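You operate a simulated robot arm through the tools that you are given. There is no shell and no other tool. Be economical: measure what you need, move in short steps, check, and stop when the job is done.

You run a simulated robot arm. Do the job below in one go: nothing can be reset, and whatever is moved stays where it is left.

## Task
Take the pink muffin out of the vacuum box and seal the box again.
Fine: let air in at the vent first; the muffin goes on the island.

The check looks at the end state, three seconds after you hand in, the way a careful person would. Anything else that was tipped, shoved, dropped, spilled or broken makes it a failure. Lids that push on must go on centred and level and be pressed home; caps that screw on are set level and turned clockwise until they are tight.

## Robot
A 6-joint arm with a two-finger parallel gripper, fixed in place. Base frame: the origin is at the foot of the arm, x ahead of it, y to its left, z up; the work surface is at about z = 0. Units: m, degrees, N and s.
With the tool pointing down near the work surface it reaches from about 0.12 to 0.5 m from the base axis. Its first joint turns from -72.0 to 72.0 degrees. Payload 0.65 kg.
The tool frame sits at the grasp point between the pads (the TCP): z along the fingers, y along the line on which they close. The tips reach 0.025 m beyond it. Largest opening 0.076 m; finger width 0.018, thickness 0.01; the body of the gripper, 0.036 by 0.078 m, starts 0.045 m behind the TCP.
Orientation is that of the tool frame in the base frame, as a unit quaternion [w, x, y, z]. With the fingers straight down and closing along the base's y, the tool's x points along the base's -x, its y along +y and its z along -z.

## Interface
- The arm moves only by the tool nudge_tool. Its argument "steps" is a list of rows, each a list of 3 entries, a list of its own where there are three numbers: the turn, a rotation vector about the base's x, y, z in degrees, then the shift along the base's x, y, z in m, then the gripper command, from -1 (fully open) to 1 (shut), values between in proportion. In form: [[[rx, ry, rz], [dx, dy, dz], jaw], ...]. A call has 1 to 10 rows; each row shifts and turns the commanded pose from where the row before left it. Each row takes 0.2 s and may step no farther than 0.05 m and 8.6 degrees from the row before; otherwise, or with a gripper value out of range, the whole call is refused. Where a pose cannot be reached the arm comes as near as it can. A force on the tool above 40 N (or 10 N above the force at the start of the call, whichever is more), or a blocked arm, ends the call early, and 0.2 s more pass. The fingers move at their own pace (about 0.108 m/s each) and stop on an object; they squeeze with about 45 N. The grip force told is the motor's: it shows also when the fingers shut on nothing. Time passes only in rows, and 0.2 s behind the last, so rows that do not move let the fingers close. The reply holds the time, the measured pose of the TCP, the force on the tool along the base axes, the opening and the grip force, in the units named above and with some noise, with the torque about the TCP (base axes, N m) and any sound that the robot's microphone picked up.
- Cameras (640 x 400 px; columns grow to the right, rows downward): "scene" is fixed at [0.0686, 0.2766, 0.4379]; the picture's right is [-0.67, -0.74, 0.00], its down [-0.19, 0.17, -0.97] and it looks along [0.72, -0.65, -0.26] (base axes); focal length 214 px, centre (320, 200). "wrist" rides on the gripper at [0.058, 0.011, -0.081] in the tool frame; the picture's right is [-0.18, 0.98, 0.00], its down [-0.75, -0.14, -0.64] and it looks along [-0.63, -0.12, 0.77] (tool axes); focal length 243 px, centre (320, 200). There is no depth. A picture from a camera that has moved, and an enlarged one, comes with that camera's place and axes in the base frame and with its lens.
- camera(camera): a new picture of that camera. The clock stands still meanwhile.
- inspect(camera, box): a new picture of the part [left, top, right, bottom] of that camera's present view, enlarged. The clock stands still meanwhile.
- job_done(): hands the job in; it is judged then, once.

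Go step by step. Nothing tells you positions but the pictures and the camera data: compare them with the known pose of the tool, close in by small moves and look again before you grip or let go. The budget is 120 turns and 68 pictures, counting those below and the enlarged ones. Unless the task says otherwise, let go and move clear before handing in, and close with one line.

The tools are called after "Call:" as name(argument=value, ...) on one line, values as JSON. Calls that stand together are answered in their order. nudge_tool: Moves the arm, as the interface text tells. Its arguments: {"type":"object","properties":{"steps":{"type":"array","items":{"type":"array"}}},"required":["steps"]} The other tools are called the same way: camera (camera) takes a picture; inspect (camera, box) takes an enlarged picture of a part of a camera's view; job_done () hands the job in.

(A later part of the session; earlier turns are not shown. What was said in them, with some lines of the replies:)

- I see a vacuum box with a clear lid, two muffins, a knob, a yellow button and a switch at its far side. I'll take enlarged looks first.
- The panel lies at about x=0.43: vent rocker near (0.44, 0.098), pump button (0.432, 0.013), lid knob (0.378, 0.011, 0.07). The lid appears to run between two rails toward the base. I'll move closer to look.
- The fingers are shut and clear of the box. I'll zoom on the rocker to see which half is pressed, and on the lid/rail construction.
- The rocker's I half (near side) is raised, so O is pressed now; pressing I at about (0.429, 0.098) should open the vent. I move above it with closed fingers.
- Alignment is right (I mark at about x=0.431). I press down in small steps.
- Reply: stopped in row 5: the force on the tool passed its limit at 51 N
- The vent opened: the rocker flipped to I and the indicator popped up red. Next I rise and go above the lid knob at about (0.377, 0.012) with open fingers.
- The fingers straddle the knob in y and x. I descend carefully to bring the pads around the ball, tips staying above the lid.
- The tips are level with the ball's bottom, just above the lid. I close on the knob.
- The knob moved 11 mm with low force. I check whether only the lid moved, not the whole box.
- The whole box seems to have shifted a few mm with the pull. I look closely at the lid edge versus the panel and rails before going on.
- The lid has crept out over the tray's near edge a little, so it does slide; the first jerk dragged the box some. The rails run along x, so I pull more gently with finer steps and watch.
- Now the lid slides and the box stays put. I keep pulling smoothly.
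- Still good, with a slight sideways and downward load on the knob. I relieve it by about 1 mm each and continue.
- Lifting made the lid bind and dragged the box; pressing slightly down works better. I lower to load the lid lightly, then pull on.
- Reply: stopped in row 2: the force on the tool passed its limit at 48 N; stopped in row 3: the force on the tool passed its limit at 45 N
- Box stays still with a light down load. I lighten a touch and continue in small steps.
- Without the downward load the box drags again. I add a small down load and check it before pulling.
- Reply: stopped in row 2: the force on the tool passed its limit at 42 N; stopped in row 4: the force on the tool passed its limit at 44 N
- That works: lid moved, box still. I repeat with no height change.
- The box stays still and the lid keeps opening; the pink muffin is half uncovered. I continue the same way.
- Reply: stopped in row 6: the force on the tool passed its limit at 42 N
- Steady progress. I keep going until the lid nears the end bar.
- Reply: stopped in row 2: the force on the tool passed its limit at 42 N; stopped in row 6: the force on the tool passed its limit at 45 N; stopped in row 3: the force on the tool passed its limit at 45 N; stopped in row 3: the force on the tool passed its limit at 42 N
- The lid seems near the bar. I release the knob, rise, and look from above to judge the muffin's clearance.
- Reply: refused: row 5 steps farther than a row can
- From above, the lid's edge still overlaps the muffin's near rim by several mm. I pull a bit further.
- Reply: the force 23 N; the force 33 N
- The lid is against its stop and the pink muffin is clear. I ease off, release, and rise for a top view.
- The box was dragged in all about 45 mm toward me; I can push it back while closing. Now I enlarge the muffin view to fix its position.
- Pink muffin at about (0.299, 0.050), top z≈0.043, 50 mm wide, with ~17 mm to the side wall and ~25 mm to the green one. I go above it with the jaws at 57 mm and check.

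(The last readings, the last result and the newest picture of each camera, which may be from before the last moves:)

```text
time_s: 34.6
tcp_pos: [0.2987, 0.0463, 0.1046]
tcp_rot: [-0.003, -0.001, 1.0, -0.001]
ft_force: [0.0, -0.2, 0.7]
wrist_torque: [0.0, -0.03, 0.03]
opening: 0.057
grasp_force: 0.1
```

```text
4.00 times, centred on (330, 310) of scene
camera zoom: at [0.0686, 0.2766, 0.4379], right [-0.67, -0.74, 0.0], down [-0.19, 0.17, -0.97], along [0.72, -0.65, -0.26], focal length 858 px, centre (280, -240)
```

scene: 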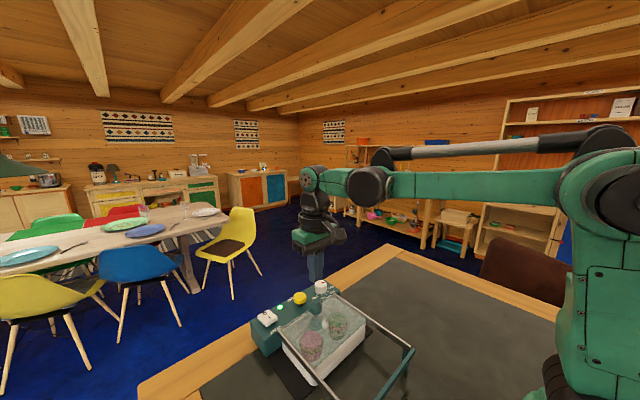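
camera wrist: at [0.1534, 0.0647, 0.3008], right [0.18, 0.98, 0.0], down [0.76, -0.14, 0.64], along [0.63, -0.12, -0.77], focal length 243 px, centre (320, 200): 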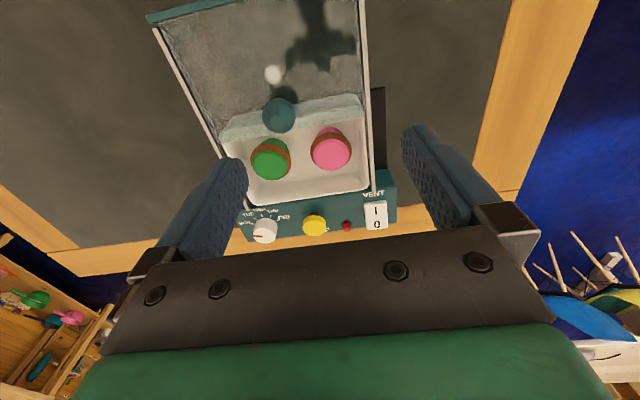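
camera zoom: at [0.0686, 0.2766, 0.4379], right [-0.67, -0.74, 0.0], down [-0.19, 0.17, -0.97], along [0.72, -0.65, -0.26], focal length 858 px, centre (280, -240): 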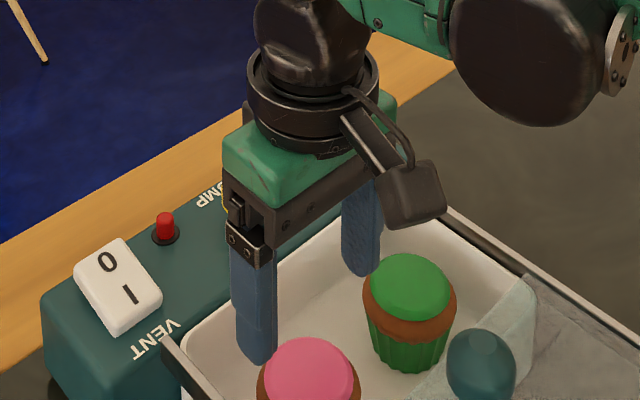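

Muffin centre refined to about (0.295, 0.0515). The side wall is tight for a y-grip, so I turn the jaws 45° for more clearance, and correct the position.

Call:
nudge_tool(steps=[[[0, 0, -7.5], [-0.002, 0.0025, 0.005], -0.5], [[0, 0, -7.5], [-0.002, 0.0025, 0], -0.5], [[0, 0, -7.5], [0, 0, 0], -0.5], [[0, 0, -7.5], [0, 0, 0], -0.5], [[0, 0, -7.5], [0, 0, 0], -0.5], [[0, 0, -7.5], [0, 0, 0], -0.5], [[0, 0, 0], [0, 0, -0.01], -0.5], [[0, 0, 0], [0, 0, 0], -0.5]])

Call:
camera(camera="wrist")

Call:
inspect(camera="scene", box=[260, 260, 400, 360])

```text
time_s: 36.4
tcp_pos: [0.2965, 0.0523, 0.1042]
tcp_rot: [-0.003, 0.383, 0.924, 0.002]
ft_force: [0.2, -0.5, 0.3]
wrist_torque: [0.0, 0.02, -0.04]
opening: 0.057
grasp_force: 0.0
```

```text
28 pictures are left
camera wrist: at [0.2623, 0.1014, 0.1853], right [0.82, 0.57, 0.0], down [0.44, -0.64, 0.64], along [0.36, -0.53, -0.77], focal length 243 px, centre (320, 200)
```

wrist: 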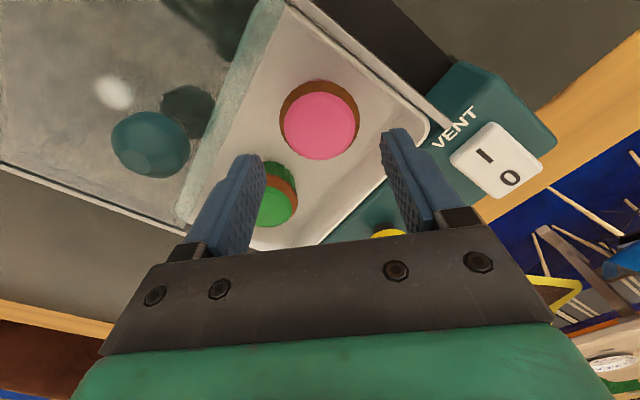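

```text
4.00 times, centred on (330, 310) of scene
camera zoom: at [0.0686, 0.2766, 0.4379], right [-0.67, -0.74, 0.0], down [-0.19, 0.17, -0.97], along [0.72, -0.65, -0.26], focal length 858 px, centre (280, -240)
```

zoom: 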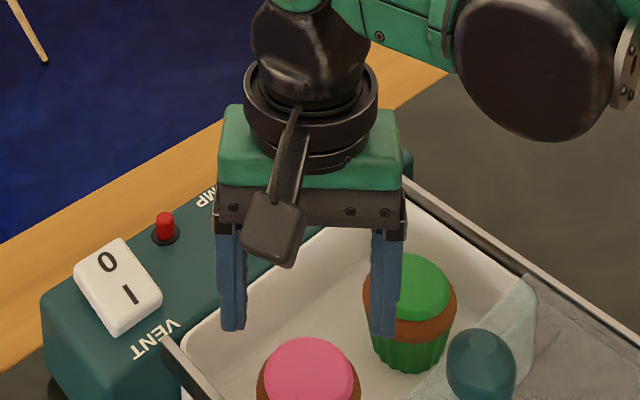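

Centred within about 1 mm. I descend around the muffin.

Call:
nudge_tool(steps=[[[0, 0, 0], [-0.001, -0.0005, -0.02], -0.5], [[0, 0, 0], [0, 0, -0.015], -0.5], [[0, 0, 0], [0, 0, 0], -0.5]])

Call:
inspect(camera="wrist", box=[200, 30, 480, 240])

Call:
inspect(camera="scene", box=[260, 280, 400, 380])

```text
time_s: 37.2
tcp_pos: [0.2962, 0.0532, 0.07]
tcp_rot: [-0.003, 0.382, 0.924, 0.002]
ft_force: [-0.1, 0.1, -0.5]
wrist_torque: [-0.03, -0.04, 0.0]
opening: 0.0569
grasp_force: 0.1
```

```text
1.90 times, centred on (340, 135) of wrist
camera zoom: at [0.2622, 0.101, 0.1508], right [0.82, 0.57, 0.0], down [0.44, -0.63, 0.64], along [0.36, -0.53, -0.77], focal length 462 px, centre (282, 324)
```

zoom: 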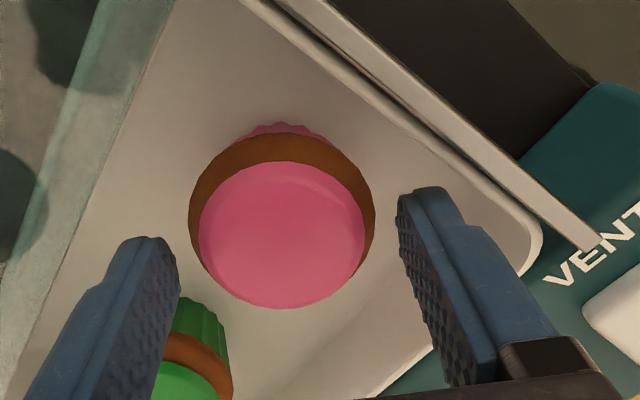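

```text
4.00 times, centred on (330, 330) of scene
camera zoom: at [0.0686, 0.2766, 0.4379], right [-0.67, -0.74, 0.0], down [-0.19, 0.17, -0.97], along [0.72, -0.65, -0.26], focal length 858 px, centre (280, -320)
```

zoom: 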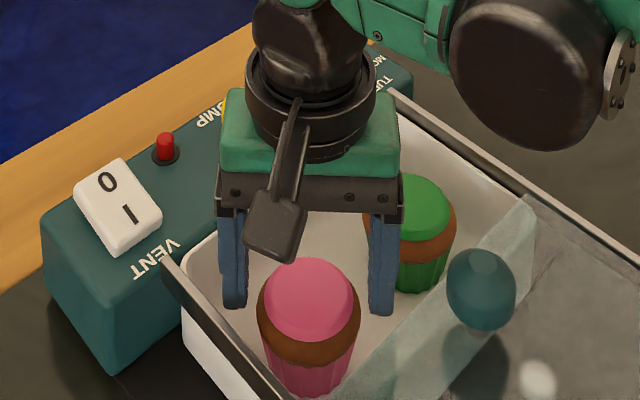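

Well centred between the fingers with room to wall and green muffin. I descend to grip depth and close.

Call:
nudge_tool(steps=[[[0, 0, 0], [-0.001, -0.0005, -0.01], -0.5], [[0, 0, 0], [0, 0, -0.01], -0.5], [[0, 0, 0], [0, 0, -0.01], -0.5], [[0, 0, 0], [0, 0, 0], -0.5]])

Call:
nudge_tool(steps=[[[0, 0, 0], [0, 0, 0], 1], [[0, 0, 0], [0, 0, 0], 1]])

Call:
inspect(camera="scene", box=[260, 280, 400, 380])

```text
time_s: 38.2
tcp_pos: [0.2941, 0.0517, 0.0372]
tcp_rot: [-0.003, 0.382, 0.924, 0.001]
ft_force: [-0.3, -0.8, 0.0]
wrist_torque: [0.02, -0.02, 0.01]
opening: 0.0568
grasp_force: 0.1
```

```text
time_s: 38.8
tcp_pos: [0.2943, 0.0527, 0.0389]
tcp_rot: [-0.003, 0.382, 0.924, 0.002]
ft_force: [0.6, -0.3, 0.1]
wrist_torque: [0.03, 0.02, 0.01]
opening: 0.047
grasp_force: 45.1
```

```text
4.00 times, centred on (330, 330) of scene
camera zoom: at [0.0686, 0.2766, 0.4379], right [-0.67, -0.74, 0.0], down [-0.19, 0.17, -0.97], along [0.72, -0.65, -0.26], focal length 858 px, centre (280, -320)
```

zoom: 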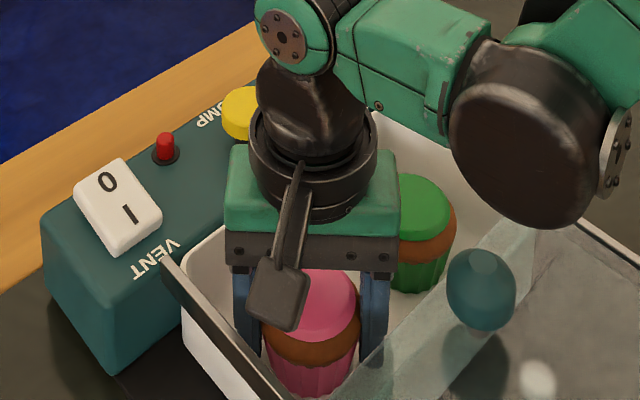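

The muffin is held (47 mm). I lift it straight up and carry it over to the empty tabletop on the right, near (0.28, -0.17).

Call:
nudge_tool(steps=[[[0, 0, 0], [0, 0, 0.01], 1], [[0, 0, 0], [0, 0, 0.02], 1], [[0, 0, 0], [0, 0, 0.03], 1], [[0, 0, 0], [0, 0, 0.04], 1], [[0, 0, 0], [0, 0, 0.03], 1]])

Call:
nudge_tool(steps=[[[0, 0, 0], [0, -0.02, 0], 1], [[0, 0, 0], [0, -0.035, 0], 1], [[0, 0, 0], [0, -0.035, 0], 1], [[0, 0, 0], [-0.005, -0.035, 0], 1], [[0, 0, 0], [-0.005, -0.035, 0], 1], [[0, 0, 0], [-0.005, -0.035, 0], 1], [[0, 0, 0], [0, -0.027, 0], 1], [[0, 0, 0], [0, 0, 0], 1]])

Call:
camera(camera="scene")

```text
time_s: 40.0
tcp_pos: [0.2946, 0.0504, 0.1686]
tcp_rot: [-0.004, 0.382, 0.924, 0.002]
ft_force: [0.1, -0.6, -0.7]
wrist_torque: [-0.02, 0.01, -0.01]
opening: 0.0466
grasp_force: 45.2
```

```text
time_s: 41.8
tcp_pos: [0.2806, -0.1688, 0.1678]
tcp_rot: [-0.003, 0.382, 0.924, 0.002]
ft_force: [-0.1, 0.0, -0.7]
wrist_torque: [-0.02, -0.02, -0.01]
opening: 0.0467
grasp_force: 45.4
```

```text
23 pictures are left
```

scene: 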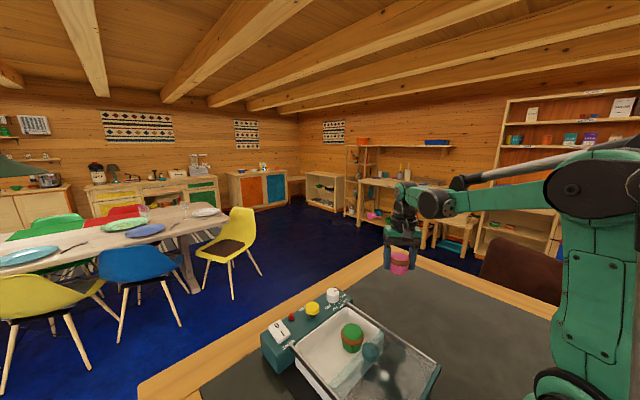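

The spot projects onto the clear grey top. I lower, slowing down for contact.

Call:
nudge_tool(steps=[[[0, 0, 0], [0, 0, -0.04], 1], [[0, 0, 0], [0, 0, -0.04], 1], [[0, 0, 0], [0, 0, -0.03], 1], [[0, 0, 0], [0, 0, -0.01], 1], [[0, 0, 0], [0, 0, 0], 1]])

Call:
nudge_tool(steps=[[[0, 0, 0], [0, 0, -0.003], 1], [[0, 0, 0], [0, 0, -0.002], 1], [[0, 0, 0], [0, 0, -0.002], 1], [[0, 0, 0], [0, 0, -0.001], 1]])

Call:
inspect(camera="scene", box=[340, 260, 440, 340])

```text
time_s: 43.0
tcp_pos: [0.2788, -0.1687, 0.0462]
tcp_rot: [-0.002, 0.381, 0.924, 0.001]
ft_force: [0.5, 0.6, -0.6]
wrist_torque: [0.01, -0.01, -0.03]
opening: 0.0467
grasp_force: 44.7
```

```text
time_s: 44.0
tcp_pos: [0.2804, -0.1687, 0.0397]
tcp_rot: [-0.003, 0.382, 0.924, 0.002]
ft_force: [0.1, -0.2, -0.6]
wrist_torque: [-0.01, 0.02, -0.04]
opening: 0.0468
grasp_force: 45.2
```

```text
5.00 times, centred on (390, 300) of scene
camera zoom: at [0.0686, 0.2766, 0.4379], right [-0.67, -0.74, 0.0], down [-0.19, 0.17, -0.97], along [0.72, -0.65, -0.26], focal length 1072 px, centre (-30, -300)
```

zoom: 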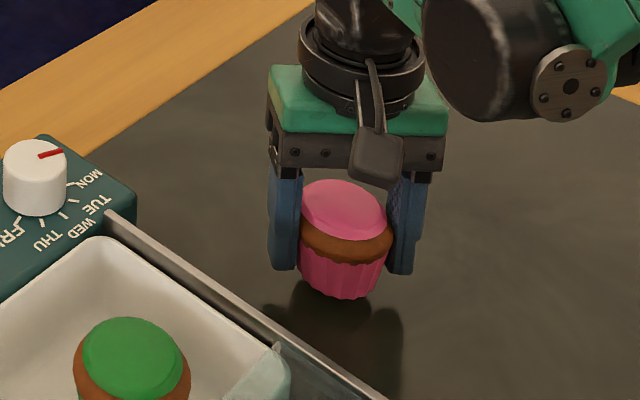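

Not down yet; the muffin is slightly tilted in the grip. I keep lowering in 1 mm steps watching the force.

Call:
nudge_tool(steps=[[[0, 0, 0], [0, 0, -0.001], 1], [[0, 0, 0], [0, 0, -0.001], 1], [[0, 0, 0], [0, 0, -0.001], 1], [[0, 0, 0], [0, 0, -0.001], 1]])

Call:
nudge_tool(steps=[[[0, 0, 0], [0, 0, -0.001], 1], [[0, 0, 0], [0, 0, -0.001], 1]])

Call:
inspect(camera="scene", box=[340, 260, 440, 340])

```text
time_s: 45.0
tcp_pos: [0.2799, -0.169, 0.0371]
tcp_rot: [-0.004, 0.382, 0.924, 0.001]
ft_force: [-0.4, -0.5, 0.0]
wrist_torque: [-0.01, 0.02, 0.0]
opening: 0.0468
grasp_force: 45.5
```

```text
time_s: 45.6
tcp_pos: [0.2796, -0.1686, 0.0344]
tcp_rot: [-0.004, 0.382, 0.924, 0.001]
ft_force: [-0.1, -0.6, -0.7]
wrist_torque: [0.0, -0.05, 0.04]
opening: 0.0469
grasp_force: 44.6
```

```text
5.00 times, centred on (390, 300) of scene
camera zoom: at [0.0686, 0.2766, 0.4379], right [-0.67, -0.74, 0.0], down [-0.19, 0.17, -0.97], along [0.72, -0.65, -0.26], focal length 1072 px, centre (-30, -300)
```

zoom: 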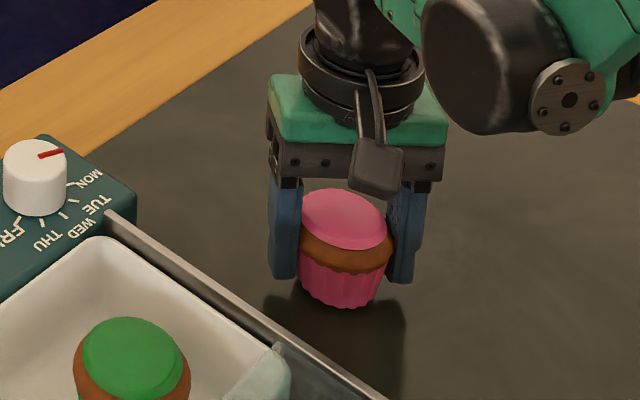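

Call:
nudge_tool(steps=[[[0, 0, 0], [0, 0, -0.001], 1], [[0, 0, 0], [0, 0, -0.001], 1], [[0, 0, 0], [0, 0, -0.001], 1]])

Call:
nudge_tool(steps=[[[0, 0, 0], [0, 0, -0.001], 1], [[0, 0, 0], [0, 0, -0.001], 1]])

Call:
inspect(camera="scene", box=[340, 260, 440, 340])

```text
time_s: 46.4
tcp_pos: [0.2801, -0.1689, 0.0305]
tcp_rot: [-0.004, 0.381, 0.924, 0.002]
ft_force: [-0.7, 0.0, -0.2]
wrist_torque: [-0.04, 0.0, 0.01]
opening: 0.0468
grasp_force: 44.9
```

```text
time_s: 47.1
tcp_pos: [0.2803, -0.168, 0.0295]
tcp_rot: [-0.004, 0.382, 0.924, 0.002]
ft_force: [0.1, 0.4, 18.7]
wrist_torque: [-0.16, -0.04, 0.01]
opening: 0.0466
grasp_force: 45.1
stopped in row 2: the force on the tool passed its limit at 46 N (the readings are from after the stop); the commanded pose is now the measured one
```

```text
5.00 times, centred on (390, 300) of scene
camera zoom: at [0.0686, 0.2766, 0.4379], right [-0.67, -0.74, 0.0], down [-0.19, 0.17, -0.97], along [0.72, -0.65, -0.26], focal length 1072 px, centre (-30, -300)
```

zoom: 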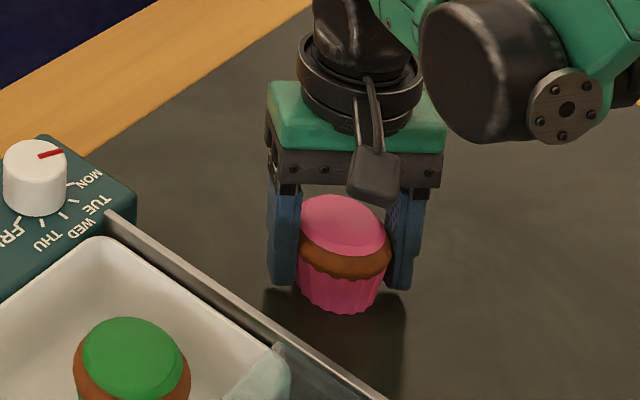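

The muffin is down on the top. I release and rise straight up.

Call:
nudge_tool(steps=[[[0, 0, 0], [0, 0, 0.0005], 1], [[0, 0, 0], [0, 0, 0], -0.6], [[0, 0, 0], [0, 0, 0], -0.8], [[0, 0, 0], [0, 0, 0.015], -0.8], [[0, 0, 0], [0, 0, 0.04], -0.8], [[0, 0, 0], [0, 0, 0.045], -0.8], [[0, 0, 0], [0, 0, 0.03], -0.8]])

Call:
inspect(camera="scene", box=[230, 250, 450, 400])

```text
time_s: 48.7
tcp_pos: [0.2781, -0.1693, 0.162]
tcp_rot: [-0.004, 0.382, 0.924, 0.001]
ft_force: [-0.2, -0.3, 0.0]
wrist_torque: [0.03, 0.0, -0.03]
opening: 0.0683
grasp_force: 0.1
```

```text
2.67 times, centred on (340, 325) of scene
camera zoom: at [0.0686, 0.2766, 0.4379], right [-0.67, -0.74, 0.0], down [-0.19, 0.17, -0.97], along [0.72, -0.65, -0.26], focal length 572 px, centre (267, -133)
```

zoom: 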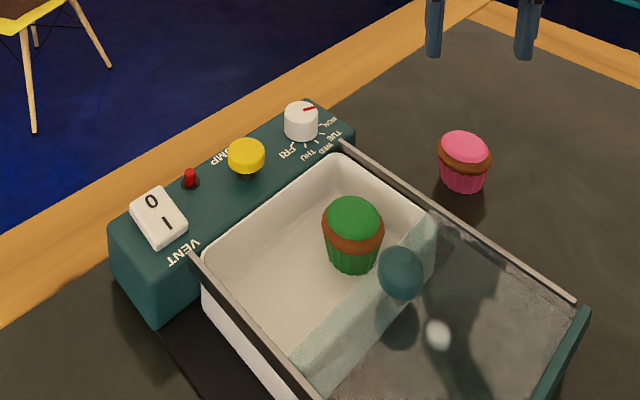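

The muffin stands upright on the top. Now back to the knob at about (0.232, 0.0125), turning the jaws back.

Call:
nudge_tool(steps=[[[0, 0, 7.5], [-0.0077, 0.0303, 0], -0.3], [[0, 0, 7.5], [-0.0077, 0.0303, 0], -0.3], [[0, 0, 7.5], [-0.0077, 0.0303, 0], -0.3], [[0, 0, 7.5], [-0.0077, 0.0303, 0], -0.3], [[0, 0, 7.5], [-0.0077, 0.0303, 0], -0.3], [[0, 0, 7.5], [-0.0077, 0.0303, 0], -0.3], [[0, 0, 0], [0, 0, -0.035], -0.3], [[0, 0, 0], [0, 0, 0], -0.3]])

Call:
camera(camera="wrist")

```text
time_s: 50.5
tcp_pos: [0.2312, 0.0136, 0.1267]
tcp_rot: [-0.004, -0.002, 1.0, -0.001]
ft_force: [0.5, 0.1, 0.0]
wrist_torque: [-0.01, -0.01, 0.0]
opening: 0.0493
grasp_force: 0.1
```

```text
18 pictures are left
camera wrist: at [0.1729, 0.0235, 0.2084], right [0.18, 0.98, 0.0], down [0.76, -0.14, 0.64], along [0.63, -0.12, -0.77], focal length 243 px, centre (320, 200)
```

wrist: 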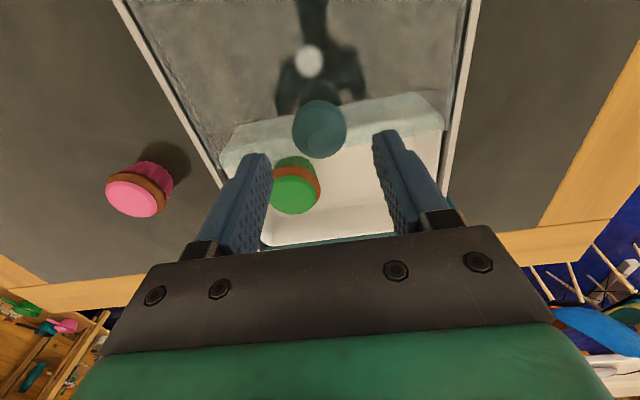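

The knob is at about (0.2325, 0.012), centred. I descend and grip it.

Call:
nudge_tool(steps=[[[0, 0, 0], [0.001, -0.001, -0.02], -0.3], [[0, 0, 0], [0, 0, -0.015], -0.3], [[0, 0, 0], [0, 0, -0.0035], -0.3], [[0, 0, 0], [0, 0, 0], 1], [[0, 0, 0], [0, 0, 0], 1], [[0, 0, 0], [0, 0, 0], 1]])

Call:
nudge_tool(steps=[[[0, 0, 0], [0.001, 0, -0.0005], 1], [[0, 0, 0], [0.002, 0, 0], 1], [[0, 0, 0], [0.002, 0, 0], 1], [[0, 0, 0], [0.002, 0, 0], 1], [[0, 0, 0], [0.002, 0, 0], 1], [[0, 0, 0], [0.002, 0, 0], 1]])

Call:
inspect(camera="scene", box=[230, 260, 430, 400])

```text
time_s: 51.9
tcp_pos: [0.2335, 0.0104, 0.0873]
tcp_rot: [-0.003, -0.001, 1.0, 0.0]
ft_force: [0.7, 1.8, 0.5]
wrist_torque: [0.1, 0.13, 0.17]
opening: 0.0289
grasp_force: 42.8
```

```text
time_s: 52.5
tcp_pos: [0.237, 0.0119, 0.0869]
tcp_rot: [-0.003, -0.002, 1.0, 0.001]
ft_force: [1.2, 0.0, 8.2]
wrist_torque: [0.03, -0.12, -0.01]
opening: 0.0289
grasp_force: 42.9
stopped in row 3: the force on the tool passed its limit at 45 N (the readings are from after the stop); the commanded pose is now the measured one
```

```text
2.86 times, centred on (330, 330) of scene
camera zoom: at [0.0686, 0.2766, 0.4379], right [-0.67, -0.74, 0.0], down [-0.19, 0.17, -0.97], along [0.72, -0.65, -0.26], focal length 613 px, centre (291, -171)
```

zoom: 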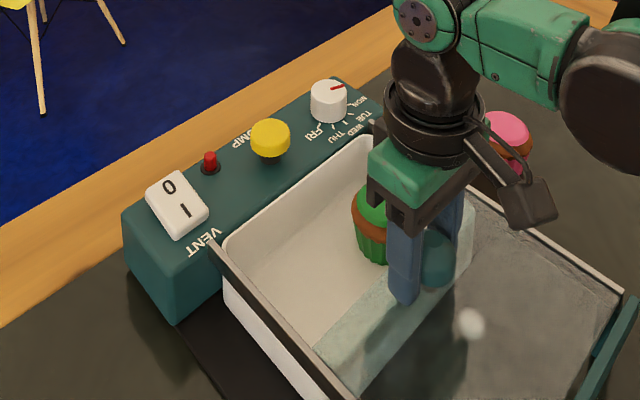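

It slides. I lighten the down load slightly and push on in steps (some box movement back toward its original place is welcome).

Call:
nudge_tool(steps=[[[0, 0, 0], [0.001, 0, 0.0005], 1], [[0, 0, 0], [0.002, 0, 0], 1], [[0, 0, 0], [0.002, 0, 0], 1], [[0, 0, 0], [0.002, 0, 0], 1], [[0, 0, 0], [0.002, 0, 0], 1], [[0, 0, 0], [0.002, 0, 0], 1], [[0, 0, 0], [0.002, 0, 0], 1], [[0, 0, 0], [0.002, 0, 0], 1], [[0, 0, 0], [0.002, 0, 0], 1], [[0, 0, 0], [0.002, 0, 0], 1]])

Call:
nudge_tool(steps=[[[0, 0, 0], [0.001, 0, 0], 1], [[0, 0, 0], [0.002, 0, 0], 1], [[0, 0, 0], [0.002, 0, 0], 1], [[0, 0, 0], [0.002, 0, 0], 1], [[0, 0, 0], [0.002, 0, 0], 1], [[0, 0, 0], [0.002, 0, 0], 1], [[0, 0, 0], [0.002, 0, 0], 1], [[0, 0, 0], [0.002, 0, 0], 1], [[0, 0, 0], [0.002, 0, 0], 1], [[0, 0, 0], [0.002, 0, 0], 1]])

Call:
inspect(camera="scene", box=[230, 260, 430, 400])

```text
time_s: 54.7
tcp_pos: [0.2555, 0.0119, 0.0882]
tcp_rot: [-0.003, -0.001, 1.0, 0.0]
ft_force: [-0.9, 0.9, -0.6]
wrist_torque: [-0.14, -0.58, -0.11]
opening: 0.0293
grasp_force: 42.8
```

```text
time_s: 56.9
tcp_pos: [0.2754, 0.0127, 0.0879]
tcp_rot: [-0.004, -0.001, 1.0, 0.0]
ft_force: [0.0, -3.9, 1.8]
wrist_torque: [-0.04, -0.91, 0.01]
opening: 0.0288
grasp_force: 43.5
```

```text
2.86 times, centred on (330, 330) of scene
camera zoom: at [0.0686, 0.2766, 0.4379], right [-0.67, -0.74, 0.0], down [-0.19, 0.17, -0.97], along [0.72, -0.65, -0.26], focal length 613 px, centre (291, -171)
```

zoom: 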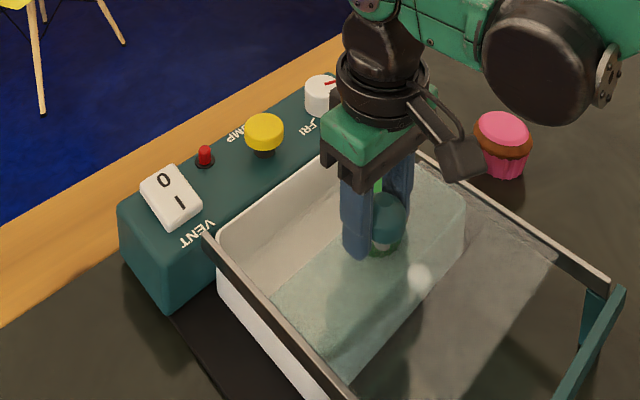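

Lid is closing and the box drifts slightly back. I continue.

Call:
nudge_tool(steps=[[[0, 0, 0], [0.001, 0, 0], 1], [[0, 0, 0], [0.002, 0, 0], 1], [[0, 0, 0], [0.002, 0, 0], 1], [[0, 0, 0], [0.002, 0, 0], 1], [[0, 0, 0], [0.002, 0, 0], 1], [[0, 0, 0], [0.002, 0, 0], 1], [[0, 0, 0], [0.002, 0, 0], 1], [[0, 0, 0], [0.002, 0, 0], 1], [[0, 0, 0], [0.002, 0, 0], 1], [[0, 0, 0], [0.002, 0, 0], 1]])

Call:
nudge_tool(steps=[[[0, 0, 0], [0.001, 0, 0], 1], [[0, 0, 0], [0.002, 0, 0], 1], [[0, 0, 0], [0.002, 0, 0], 1], [[0, 0, 0], [0.002, 0, 0], 1], [[0, 0, 0], [0.002, 0, 0], 1], [[0, 0, 0], [0.002, 0, 0], 1], [[0, 0, 0], [0.002, 0, 0], 1], [[0, 0, 0], [0.002, 0, 0], 1], [[0, 0, 0], [0.002, 0, 0], 1], [[0, 0, 0], [0.002, 0, 0], 1]])

Call:
inspect(camera="scene", box=[230, 260, 430, 400])

```text
time_s: 59.1
tcp_pos: [0.2936, 0.0113, 0.088]
tcp_rot: [-0.004, 0.0, 1.0, 0.0]
ft_force: [-0.5, 0.8, -0.6]
wrist_torque: [-0.05, 0.62, 0.06]
opening: 0.0291
grasp_force: 43.0
```

```text
time_s: 61.3
tcp_pos: [0.3139, 0.012, 0.0878]
tcp_rot: [-0.005, -0.001, 1.0, 0.002]
ft_force: [-0.2, -0.4, -0.8]
wrist_torque: [0.0, 0.54, 0.0]
opening: 0.0291
grasp_force: 43.3
```

```text
2.86 times, centred on (330, 330) of scene
camera zoom: at [0.0686, 0.2766, 0.4379], right [-0.67, -0.74, 0.0], down [-0.19, 0.17, -0.97], along [0.72, -0.65, -0.26], focal length 613 px, centre (291, -171)
```

zoom: 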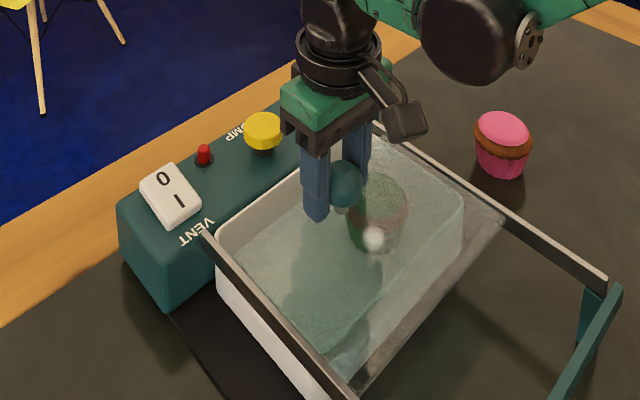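

About 20 mm of lid travel remains. I continue until it meets the panel stop.

Call:
nudge_tool(steps=[[[0, 0, 0], [0.001, 0, 0], 1], [[0, 0, 0], [0.002, 0, 0], 1], [[0, 0, 0], [0.002, 0, 0], 1], [[0, 0, 0], [0.002, 0, 0], 1], [[0, 0, 0], [0.002, 0, 0], 1], [[0, 0, 0], [0.002, 0, 0], 1], [[0, 0, 0], [0.002, 0, 0], 1], [[0, 0, 0], [0.002, 0, 0], 1], [[0, 0, 0], [0.001, 0, 0], 1], [[0, 0, 0], [0.001, 0, 0], 1]])

Call:
nudge_tool(steps=[[[0, 0, 0], [0.001, 0, 0], 1], [[0, 0, 0], [0.002, 0, 0], 1], [[0, 0, 0], [0.002, 0, 0], 1], [[0, 0, 0], [0.002, 0, 0], 1], [[0, 0, 0], [0.002, 0, 0], 1], [[0, 0, 0], [0.002, 0, 0], 1], [[0, 0, 0], [0.002, 0, 0], 1]])

Call:
inspect(camera="scene", box=[230, 260, 430, 400])

```text
time_s: 63.5
tcp_pos: [0.33, 0.0123, 0.0875]
tcp_rot: [-0.004, -0.001, 1.0, 0.0]
ft_force: [-1.3, 0.4, 0.1]
wrist_torque: [0.06, -0.13, 0.05]
opening: 0.0288
grasp_force: 43.2
```

```text
time_s: 65.1
tcp_pos: [0.3433, 0.011, 0.087]
tcp_rot: [-0.004, -0.001, 1.0, -0.001]
ft_force: [0.0, -1.2, -1.0]
wrist_torque: [0.03, 0.32, 0.01]
opening: 0.0289
grasp_force: 42.6
```

```text
2.86 times, centred on (330, 330) of scene
camera zoom: at [0.0686, 0.2766, 0.4379], right [-0.67, -0.74, 0.0], down [-0.19, 0.17, -0.97], along [0.72, -0.65, -0.26], focal length 613 px, centre (291, -171)
```

zoom: 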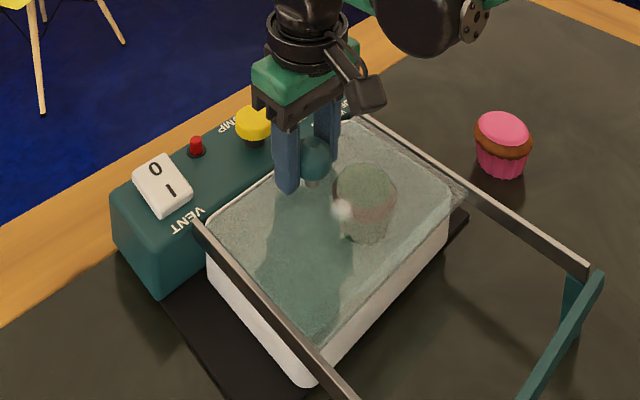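

The lid is essentially shut and the box is now sliding back. I push on gently to the original knob position (x≈0.3765).

Call:
nudge_tool(steps=[[[0, 0, 0], [0.001, 0, 0], 1], [[0, 0, 0], [0.002, 0, 0], 1], [[0, 0, 0], [0.002, 0, 0], 1], [[0, 0, 0], [0.002, 0, 0], 1], [[0, 0, 0], [0.002, 0, 0], 1], [[0, 0, 0], [0.002, 0, 0], 1], [[0, 0, 0], [0.002, 0, 0], 1], [[0, 0, 0], [0.002, 0, 0], 1], [[0, 0, 0], [0.002, 0, 0], 1]])

Call:
nudge_tool(steps=[[[0, 0, 0], [0.001, 0, 0], 1], [[0, 0, 0], [0.002, 0, 0], 1], [[0, 0, 0], [0.002, 0, 0], 1], [[0, 0, 0], [0.002, 0, 0], 1], [[0, 0, 0], [0.002, 0, 0], 1], [[0, 0, 0], [0.002, 0, 0], 1], [[0, 0, 0], [0.002, 0, 0], 1], [[0, 0, 0], [0.002, 0, 0], 1], [[0, 0, 0], [0.001, 0, 0], 1]])

Call:
inspect(camera="scene", box=[230, 260, 430, 400])

```text
time_s: 67.1
tcp_pos: [0.3597, 0.0124, 0.0867]
tcp_rot: [-0.005, -0.001, 1.0, 0.001]
ft_force: [-16.2, 1.8, 19.9]
wrist_torque: [-0.02, -0.22, 0.0]
opening: 0.0291
grasp_force: 43.2
```

```text
time_s: 69.1
tcp_pos: [0.3758, 0.0127, 0.0865]
tcp_rot: [-0.004, -0.001, 1.0, 0.001]
ft_force: [-5.3, 0.5, 0.5]
wrist_torque: [0.07, 0.21, 0.0]
opening: 0.029
grasp_force: 43.0
```

```text
2.86 times, centred on (330, 330) of scene
camera zoom: at [0.0686, 0.2766, 0.4379], right [-0.67, -0.74, 0.0], down [-0.19, 0.17, -0.97], along [0.72, -0.65, -0.26], focal length 613 px, centre (291, -171)
```

zoom: 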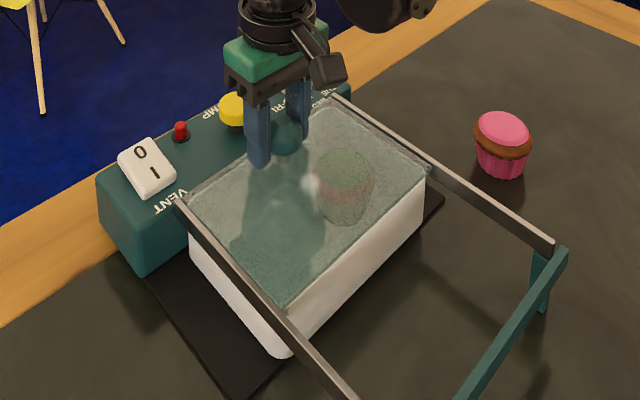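

Almost exactly the original placement. I push 3 mm more to be sure the lid is home, then release and look closely.

Call:
nudge_tool(steps=[[[0, 0, 0], [0.001, 0, 0], 1], [[0, 0, 0], [0.001, 0, 0], 1], [[0, 0, 0], [0.001, 0, 0], 1], [[0, 0, 0], [0, 0, 0], 1]])

Call:
nudge_tool(steps=[[[0, 0, 0], [-0.0005, 0, 0], -0.3], [[0, 0, 0], [0, 0, 0], -0.3], [[0, 0, 0], [0, 0, 0.03], -0.3], [[0, 0, 0], [0, 0, 0.04], -0.3], [[0, 0, 0], [-0.03, 0.01, 0.035], 1], [[0, 0, 0], [-0.03, 0.02, 0.02], 1], [[0, 0, 0], [0, 0, 0], 1]])

Call:
inspect(camera="wrist", box=[180, 30, 440, 210])

Call:
inspect(camera="scene", box=[230, 260, 430, 400])

```text
time_s: 70.0
tcp_pos: [0.3783, 0.0113, 0.0883]
tcp_rot: [-0.006, -0.001, 1.0, 0.001]
ft_force: [-3.1, 1.1, 5.9]
wrist_torque: [0.02, -0.53, -0.01]
opening: 0.0291
grasp_force: 43.3
stopped in row 4: the force on the tool passed its limit at 42 N (the readings are from after the stop); the commanded pose is now the measured one
```

```text
time_s: 71.6
tcp_pos: [0.3176, 0.0417, 0.2133]
tcp_rot: [-0.006, -0.001, 1.0, 0.001]
ft_force: [-0.9, -0.7, -1.0]
wrist_torque: [0.0, 0.01, 0.01]
opening: 0.0
grasp_force: 23.7
```

```text
2.22 times, centred on (310, 120) of wrist
camera zoom: at [0.2595, 0.0515, 0.295], right [0.18, 0.98, 0.0], down [0.76, -0.14, 0.63], along [0.62, -0.12, -0.77], focal length 539 px, centre (342, 378)
```

zoom: 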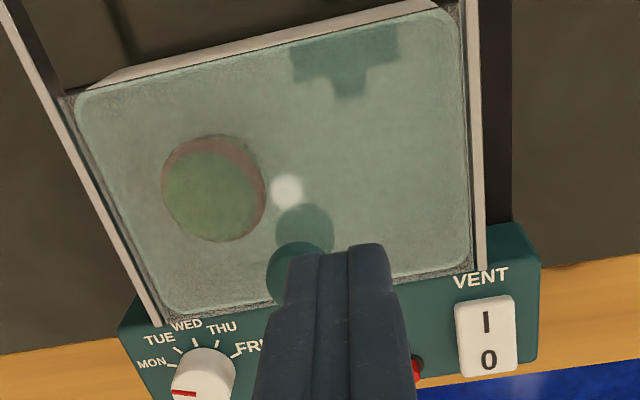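

```text
2.86 times, centred on (330, 330) of scene
camera zoom: at [0.0686, 0.2766, 0.4379], right [-0.67, -0.74, 0.0], down [-0.19, 0.17, -0.97], along [0.72, -0.65, -0.26], focal length 613 px, centre (291, -171)
```

zoom: 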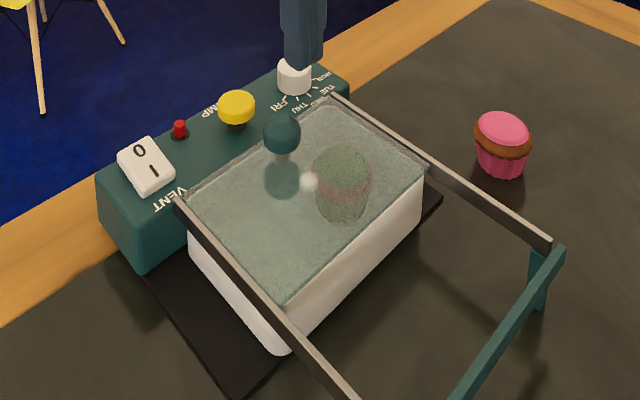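

The lid is home against the panel, as at the start. Next: press the O half of the rocker at about (0.454, 0.098) to close the vent.

Call:
nudge_tool(steps=[[[0, 0, 0], [0.034, 0.014, 0], 1], [[0, 0, 0], [0.034, 0.014, 0], 1], [[0, 0, 0], [0.034, 0.014, 0], 1], [[0, 0, 0], [0.034, 0.014, 0], 1], [[0, 0, 0], [0, 0, -0.04], 1], [[0, 0, 0], [0, 0, -0.04], 1], [[0, 0, 0], [0, 0, -0.015], 1], [[0, 0, 0], [0, 0, 0], 1]])

Call:
inspect(camera="wrist", box=[220, 60, 420, 200])

```text
time_s: 73.4
tcp_pos: [0.4412, 0.0946, 0.1166]
tcp_rot: [-0.005, -0.001, 1.0, 0.001]
ft_force: [1.1, -0.6, 0.1]
wrist_torque: [-0.03, -0.02, -0.03]
opening: 0.0002
grasp_force: 23.8
out of reach, approached as far as the arm can: row 4
```

```text
2.86 times, centred on (320, 130) of wrist
camera zoom: at [0.3833, 0.1039, 0.1994], right [0.18, 0.98, 0.0], down [0.76, -0.14, 0.63], along [0.62, -0.12, -0.77], focal length 693 px, centre (320, 400)
```

zoom: 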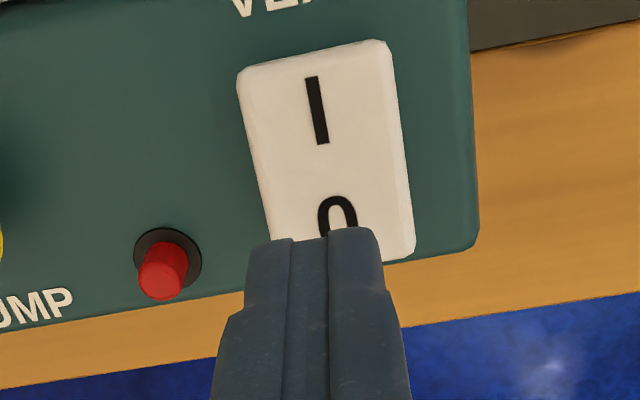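

The arm fell 13 mm short at the higher level. At this lower height I move on to x≈0.455.

Call:
nudge_tool(steps=[[[0, 0, 0], [0.007, 0.002, 0], 1], [[0, 0, 0], [0.007, 0.001, -0.01], 1], [[0, 0, 0], [0, 0, 0], 1]])

Call:
inspect(camera="scene", box=[225, 265, 345, 345])

```text
time_s: 74.2
tcp_pos: [0.4555, 0.0967, 0.1083]
tcp_rot: [-0.006, -0.001, 1.0, 0.001]
ft_force: [-0.4, 0.1, 0.6]
wrist_torque: [0.01, -0.03, -0.01]
opening: 0.0
grasp_force: 24.0
```

```text
5.00 times, centred on (285, 305) of scene
camera zoom: at [0.0686, 0.2766, 0.4379], right [-0.67, -0.74, 0.0], down [-0.19, 0.17, -0.97], along [0.72, -0.65, -0.26], focal length 1072 px, centre (495, -325)
```

zoom: 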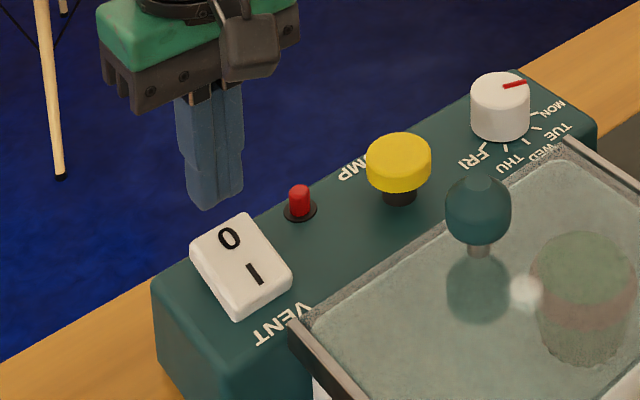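

The projected touch point falls on the O mark. I press down in small steps.

Call:
nudge_tool(steps=[[[0, 0, 0], [0, 0, -0.01], 1], [[0, 0, 0], [0, 0, -0.005], 1], [[0, 0, 0], [0, 0, -0.003], 1], [[0, 0, 0], [0, 0, -0.003], 1], [[0, 0, 0], [0, 0, -0.003], 1], [[0, 0, 0], [0, 0, -0.003], 1]])

Call:
nudge_tool(steps=[[[0, 0, 0], [0, 0, 0.02], 1], [[0, 0, 0], [0, 0, 0.015], 1], [[0, 0, 0], [0, 0, 0], 1]])

Call:
inspect(camera="scene", box=[225, 265, 345, 345])

```text
time_s: 75.3
tcp_pos: [0.4555, 0.096, 0.0877]
tcp_rot: [-0.006, -0.001, 1.0, 0.0]
ft_force: [2.2, 0.2, 12.1]
wrist_torque: [-0.02, 0.07, -0.03]
opening: 0.0001
grasp_force: 23.9
stopped in row 5: the force on the tool passed its limit at 53 N (the readings are from after the stop); the commanded pose is now the measured one
```

```text
time_s: 76.1
tcp_pos: [0.4568, 0.096, 0.1238]
tcp_rot: [-0.008, -0.001, 1.0, 0.001]
ft_force: [-0.3, 0.5, 0.2]
wrist_torque: [-0.04, -0.03, 0.0]
opening: 0.0
grasp_force: 22.7
```

```text
5.00 times, centred on (285, 305) of scene
camera zoom: at [0.0686, 0.2766, 0.4379], right [-0.67, -0.74, 0.0], down [-0.19, 0.17, -0.97], along [0.72, -0.65, -0.26], focal length 1072 px, centre (495, -325)
```

zoom: 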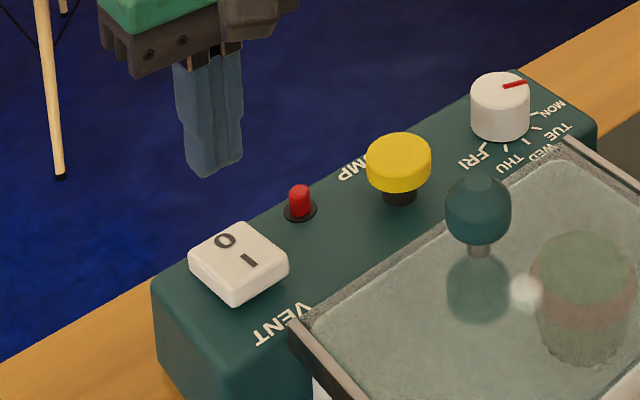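

The vent is closed (O down). Next I go over the yellow pump button at about (0.431, 0.012) and press it.

Call:
nudge_tool(steps=[[[0, 0, 0], [-0.008, -0.028, 0], 1], [[0, 0, 0], [-0.009, -0.028, 0], 1], [[0, 0, 0], [-0.009, -0.028, 0], 1], [[0, 0, 0], [0, 0, -0.01], 1], [[0, 0, 0], [0, 0, 0], 1]])

Call:
nudge_tool(steps=[[[0, 0, 0], [0, 0, -0.008], 1], [[0, 0, 0], [0, 0, -0.004], 1], [[0, 0, 0], [0, 0, -0.003], 1], [[0, 0, 0], [0, 0, -0.003], 1], [[0, 0, 0], [0, 0, -0.003], 1], [[0, 0, 0], [0, 0, -0.003], 1]])

Call:
inspect(camera="scene", box=[225, 265, 345, 345])

```text
time_s: 77.3
tcp_pos: [0.4293, 0.0125, 0.1133]
tcp_rot: [-0.007, -0.001, 1.0, 0.0]
ft_force: [-0.1, 0.2, -0.2]
wrist_torque: [0.0, 0.0, 0.0]
opening: 0.0
grasp_force: 23.4
```

```text
time_s: 78.7
tcp_pos: [0.4291, 0.0107, 0.0887]
tcp_rot: [-0.005, -0.001, 1.0, 0.001]
ft_force: [1.5, 4.1, 7.0]
wrist_torque: [0.07, -0.06, 0.05]
opening: 0.0001
grasp_force: 23.3
heard: click
```

```text
5.00 times, centred on (285, 305) of scene
camera zoom: at [0.0686, 0.2766, 0.4379], right [-0.67, -0.74, 0.0], down [-0.19, 0.17, -0.97], along [0.72, -0.65, -0.26], focal length 1072 px, centre (495, -325)
```

zoom: 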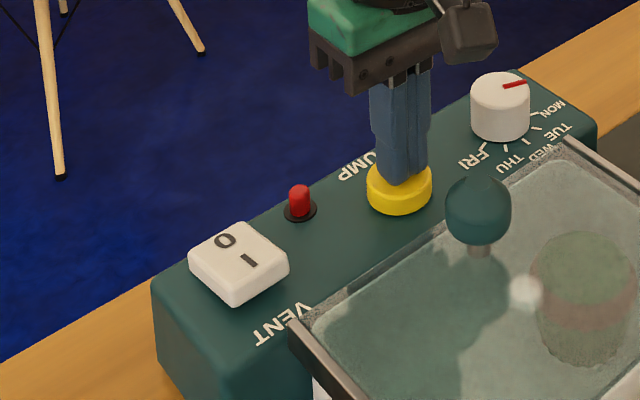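

It clicked. I release and wait a moment to see whether the indicator turns green.

Call:
nudge_tool(steps=[[[0, 0, 0], [0, 0, 0.02], 1], [[0, 0, 0], [0, 0, 0], 1], [[0, 0, 0], [0, 0, 0], 1], [[0, 0, 0], [0, 0, 0], 1], [[0, 0, 0], [0, 0, 0], 1], [[0, 0, 0], [0, 0, 0], 1], [[0, 0, 0], [0, 0, 0], 1], [[0, 0, 0], [0, 0, 0], 1]])

Call:
inspect(camera="scene", box=[225, 265, 345, 345])

```text
time_s: 80.5
tcp_pos: [0.4287, 0.0108, 0.1085]
tcp_rot: [-0.007, -0.001, 1.0, 0.001]
ft_force: [-1.2, 0.4, -0.4]
wrist_torque: [0.01, -0.02, 0.03]
opening: 0.0
grasp_force: 23.3
```

```text
5.00 times, centred on (285, 305) of scene
camera zoom: at [0.0686, 0.2766, 0.4379], right [-0.67, -0.74, 0.0], down [-0.19, 0.17, -0.97], along [0.72, -0.65, -0.26], focal length 1072 px, centre (495, -325)
```

zoom: 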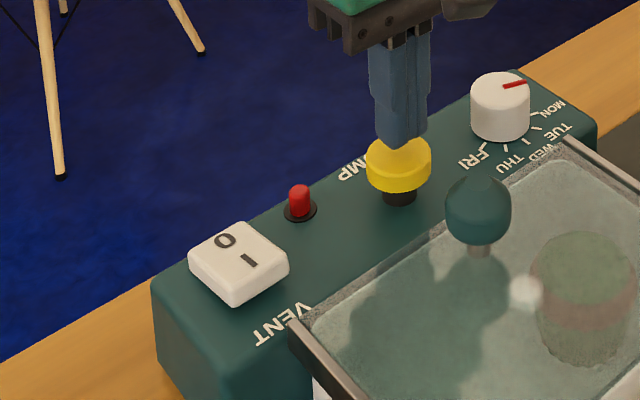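

The button springs back, so it is a stroke pump or needs holding. I try several strokes.

Call:
nudge_tool(steps=[[[0, 0, 0], [0.001, 0.001, -0.01], 1], [[0, 0, 0], [0, 0, -0.01], 1], [[0, 0, 0], [0, 0, 0], 1], [[0, 0, 0], [0, 0, 0.014], 1], [[0, 0, 0], [0, 0, -0.014], 1], [[0, 0, 0], [0, 0, 0], 1], [[0, 0, 0], [0, 0, 0.014], 1], [[0, 0, 0], [0, 0, -0.014], 1], [[0, 0, 0], [0, 0, 0], 1], [[0, 0, 0], [0, 0, 0.014], 1]])

Call:
inspect(camera="scene", box=[225, 265, 345, 345])

```text
time_s: 82.7
tcp_pos: [0.4299, 0.0142, 0.1019]
tcp_rot: [-0.006, -0.001, 1.0, 0.001]
ft_force: [-1.1, 0.3, 0.4]
wrist_torque: [-0.01, 0.01, -0.02]
opening: 0.0
grasp_force: 23.7
heard: click, click, click
```

```text
5.00 times, centred on (285, 305) of scene
camera zoom: at [0.0686, 0.2766, 0.4379], right [-0.67, -0.74, 0.0], down [-0.19, 0.17, -0.97], along [0.72, -0.65, -0.26], focal length 1072 px, centre (495, -325)
```

zoom: 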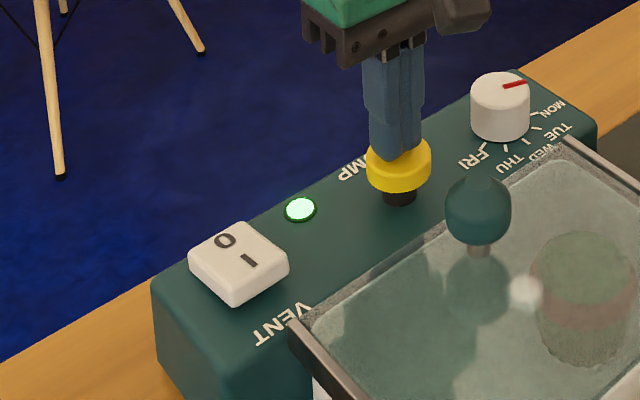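

The indicator is green and flush again: the vacuum holds. I rise clear and take one last look.

Call:
nudge_tool(steps=[[[0, 0, 0], [0, 0, 0.04], 1], [[0, 0, 0], [0, 0, 0.04], 1], [[0, 0, 0], [-0.03, 0, 0.03], 1], [[0, 0, 0], [-0.04, 0, 0.02], 1], [[0, 0, 0], [-0.04, 0, 0.02], 1], [[0, 0, 0], [0, 0, 0], 1], [[0, 0, 0], [0, 0, 0], 1], [[0, 0, 0], [0, 0, 0], 1]])

Call:
inspect(camera="scene", box=[230, 260, 430, 400])

```text
time_s: 84.5
tcp_pos: [0.3202, 0.0147, 0.2533]
tcp_rot: [-0.007, -0.001, 1.0, 0.001]
ft_force: [-0.3, -0.1, 0.1]
wrist_torque: [0.01, -0.03, 0.0]
opening: 0.0001
grasp_force: 23.1
```

```text
2.86 times, centred on (330, 330) of scene
camera zoom: at [0.0686, 0.2766, 0.4379], right [-0.67, -0.74, 0.0], down [-0.19, 0.17, -0.97], along [0.72, -0.65, -0.26], focal length 613 px, centre (291, -171)
```

zoom: 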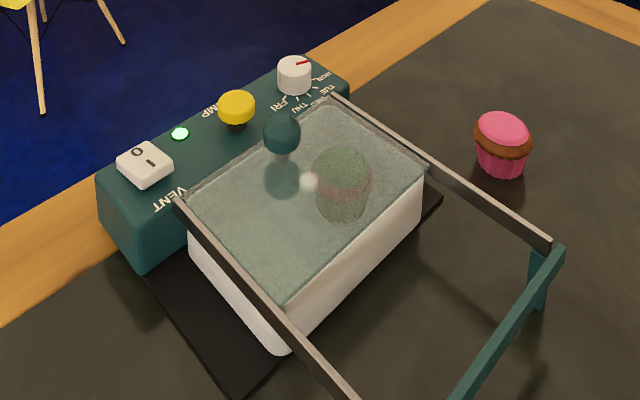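

The lid is shut, the vent is closed, the indicator is green and the pink muffin stands upright on the island. The arm is clear, so I hand in.

Call:
job_done()

```text
The job is handed in.
```

The pink muffin is out and upright on the island, and the box is sealed again: lid shut, vent closed, vacuum light green. Opening the lid dragged the box about 45 mm toward the arm, and I pushed it back to within roughly 2–3 mm of where it started.
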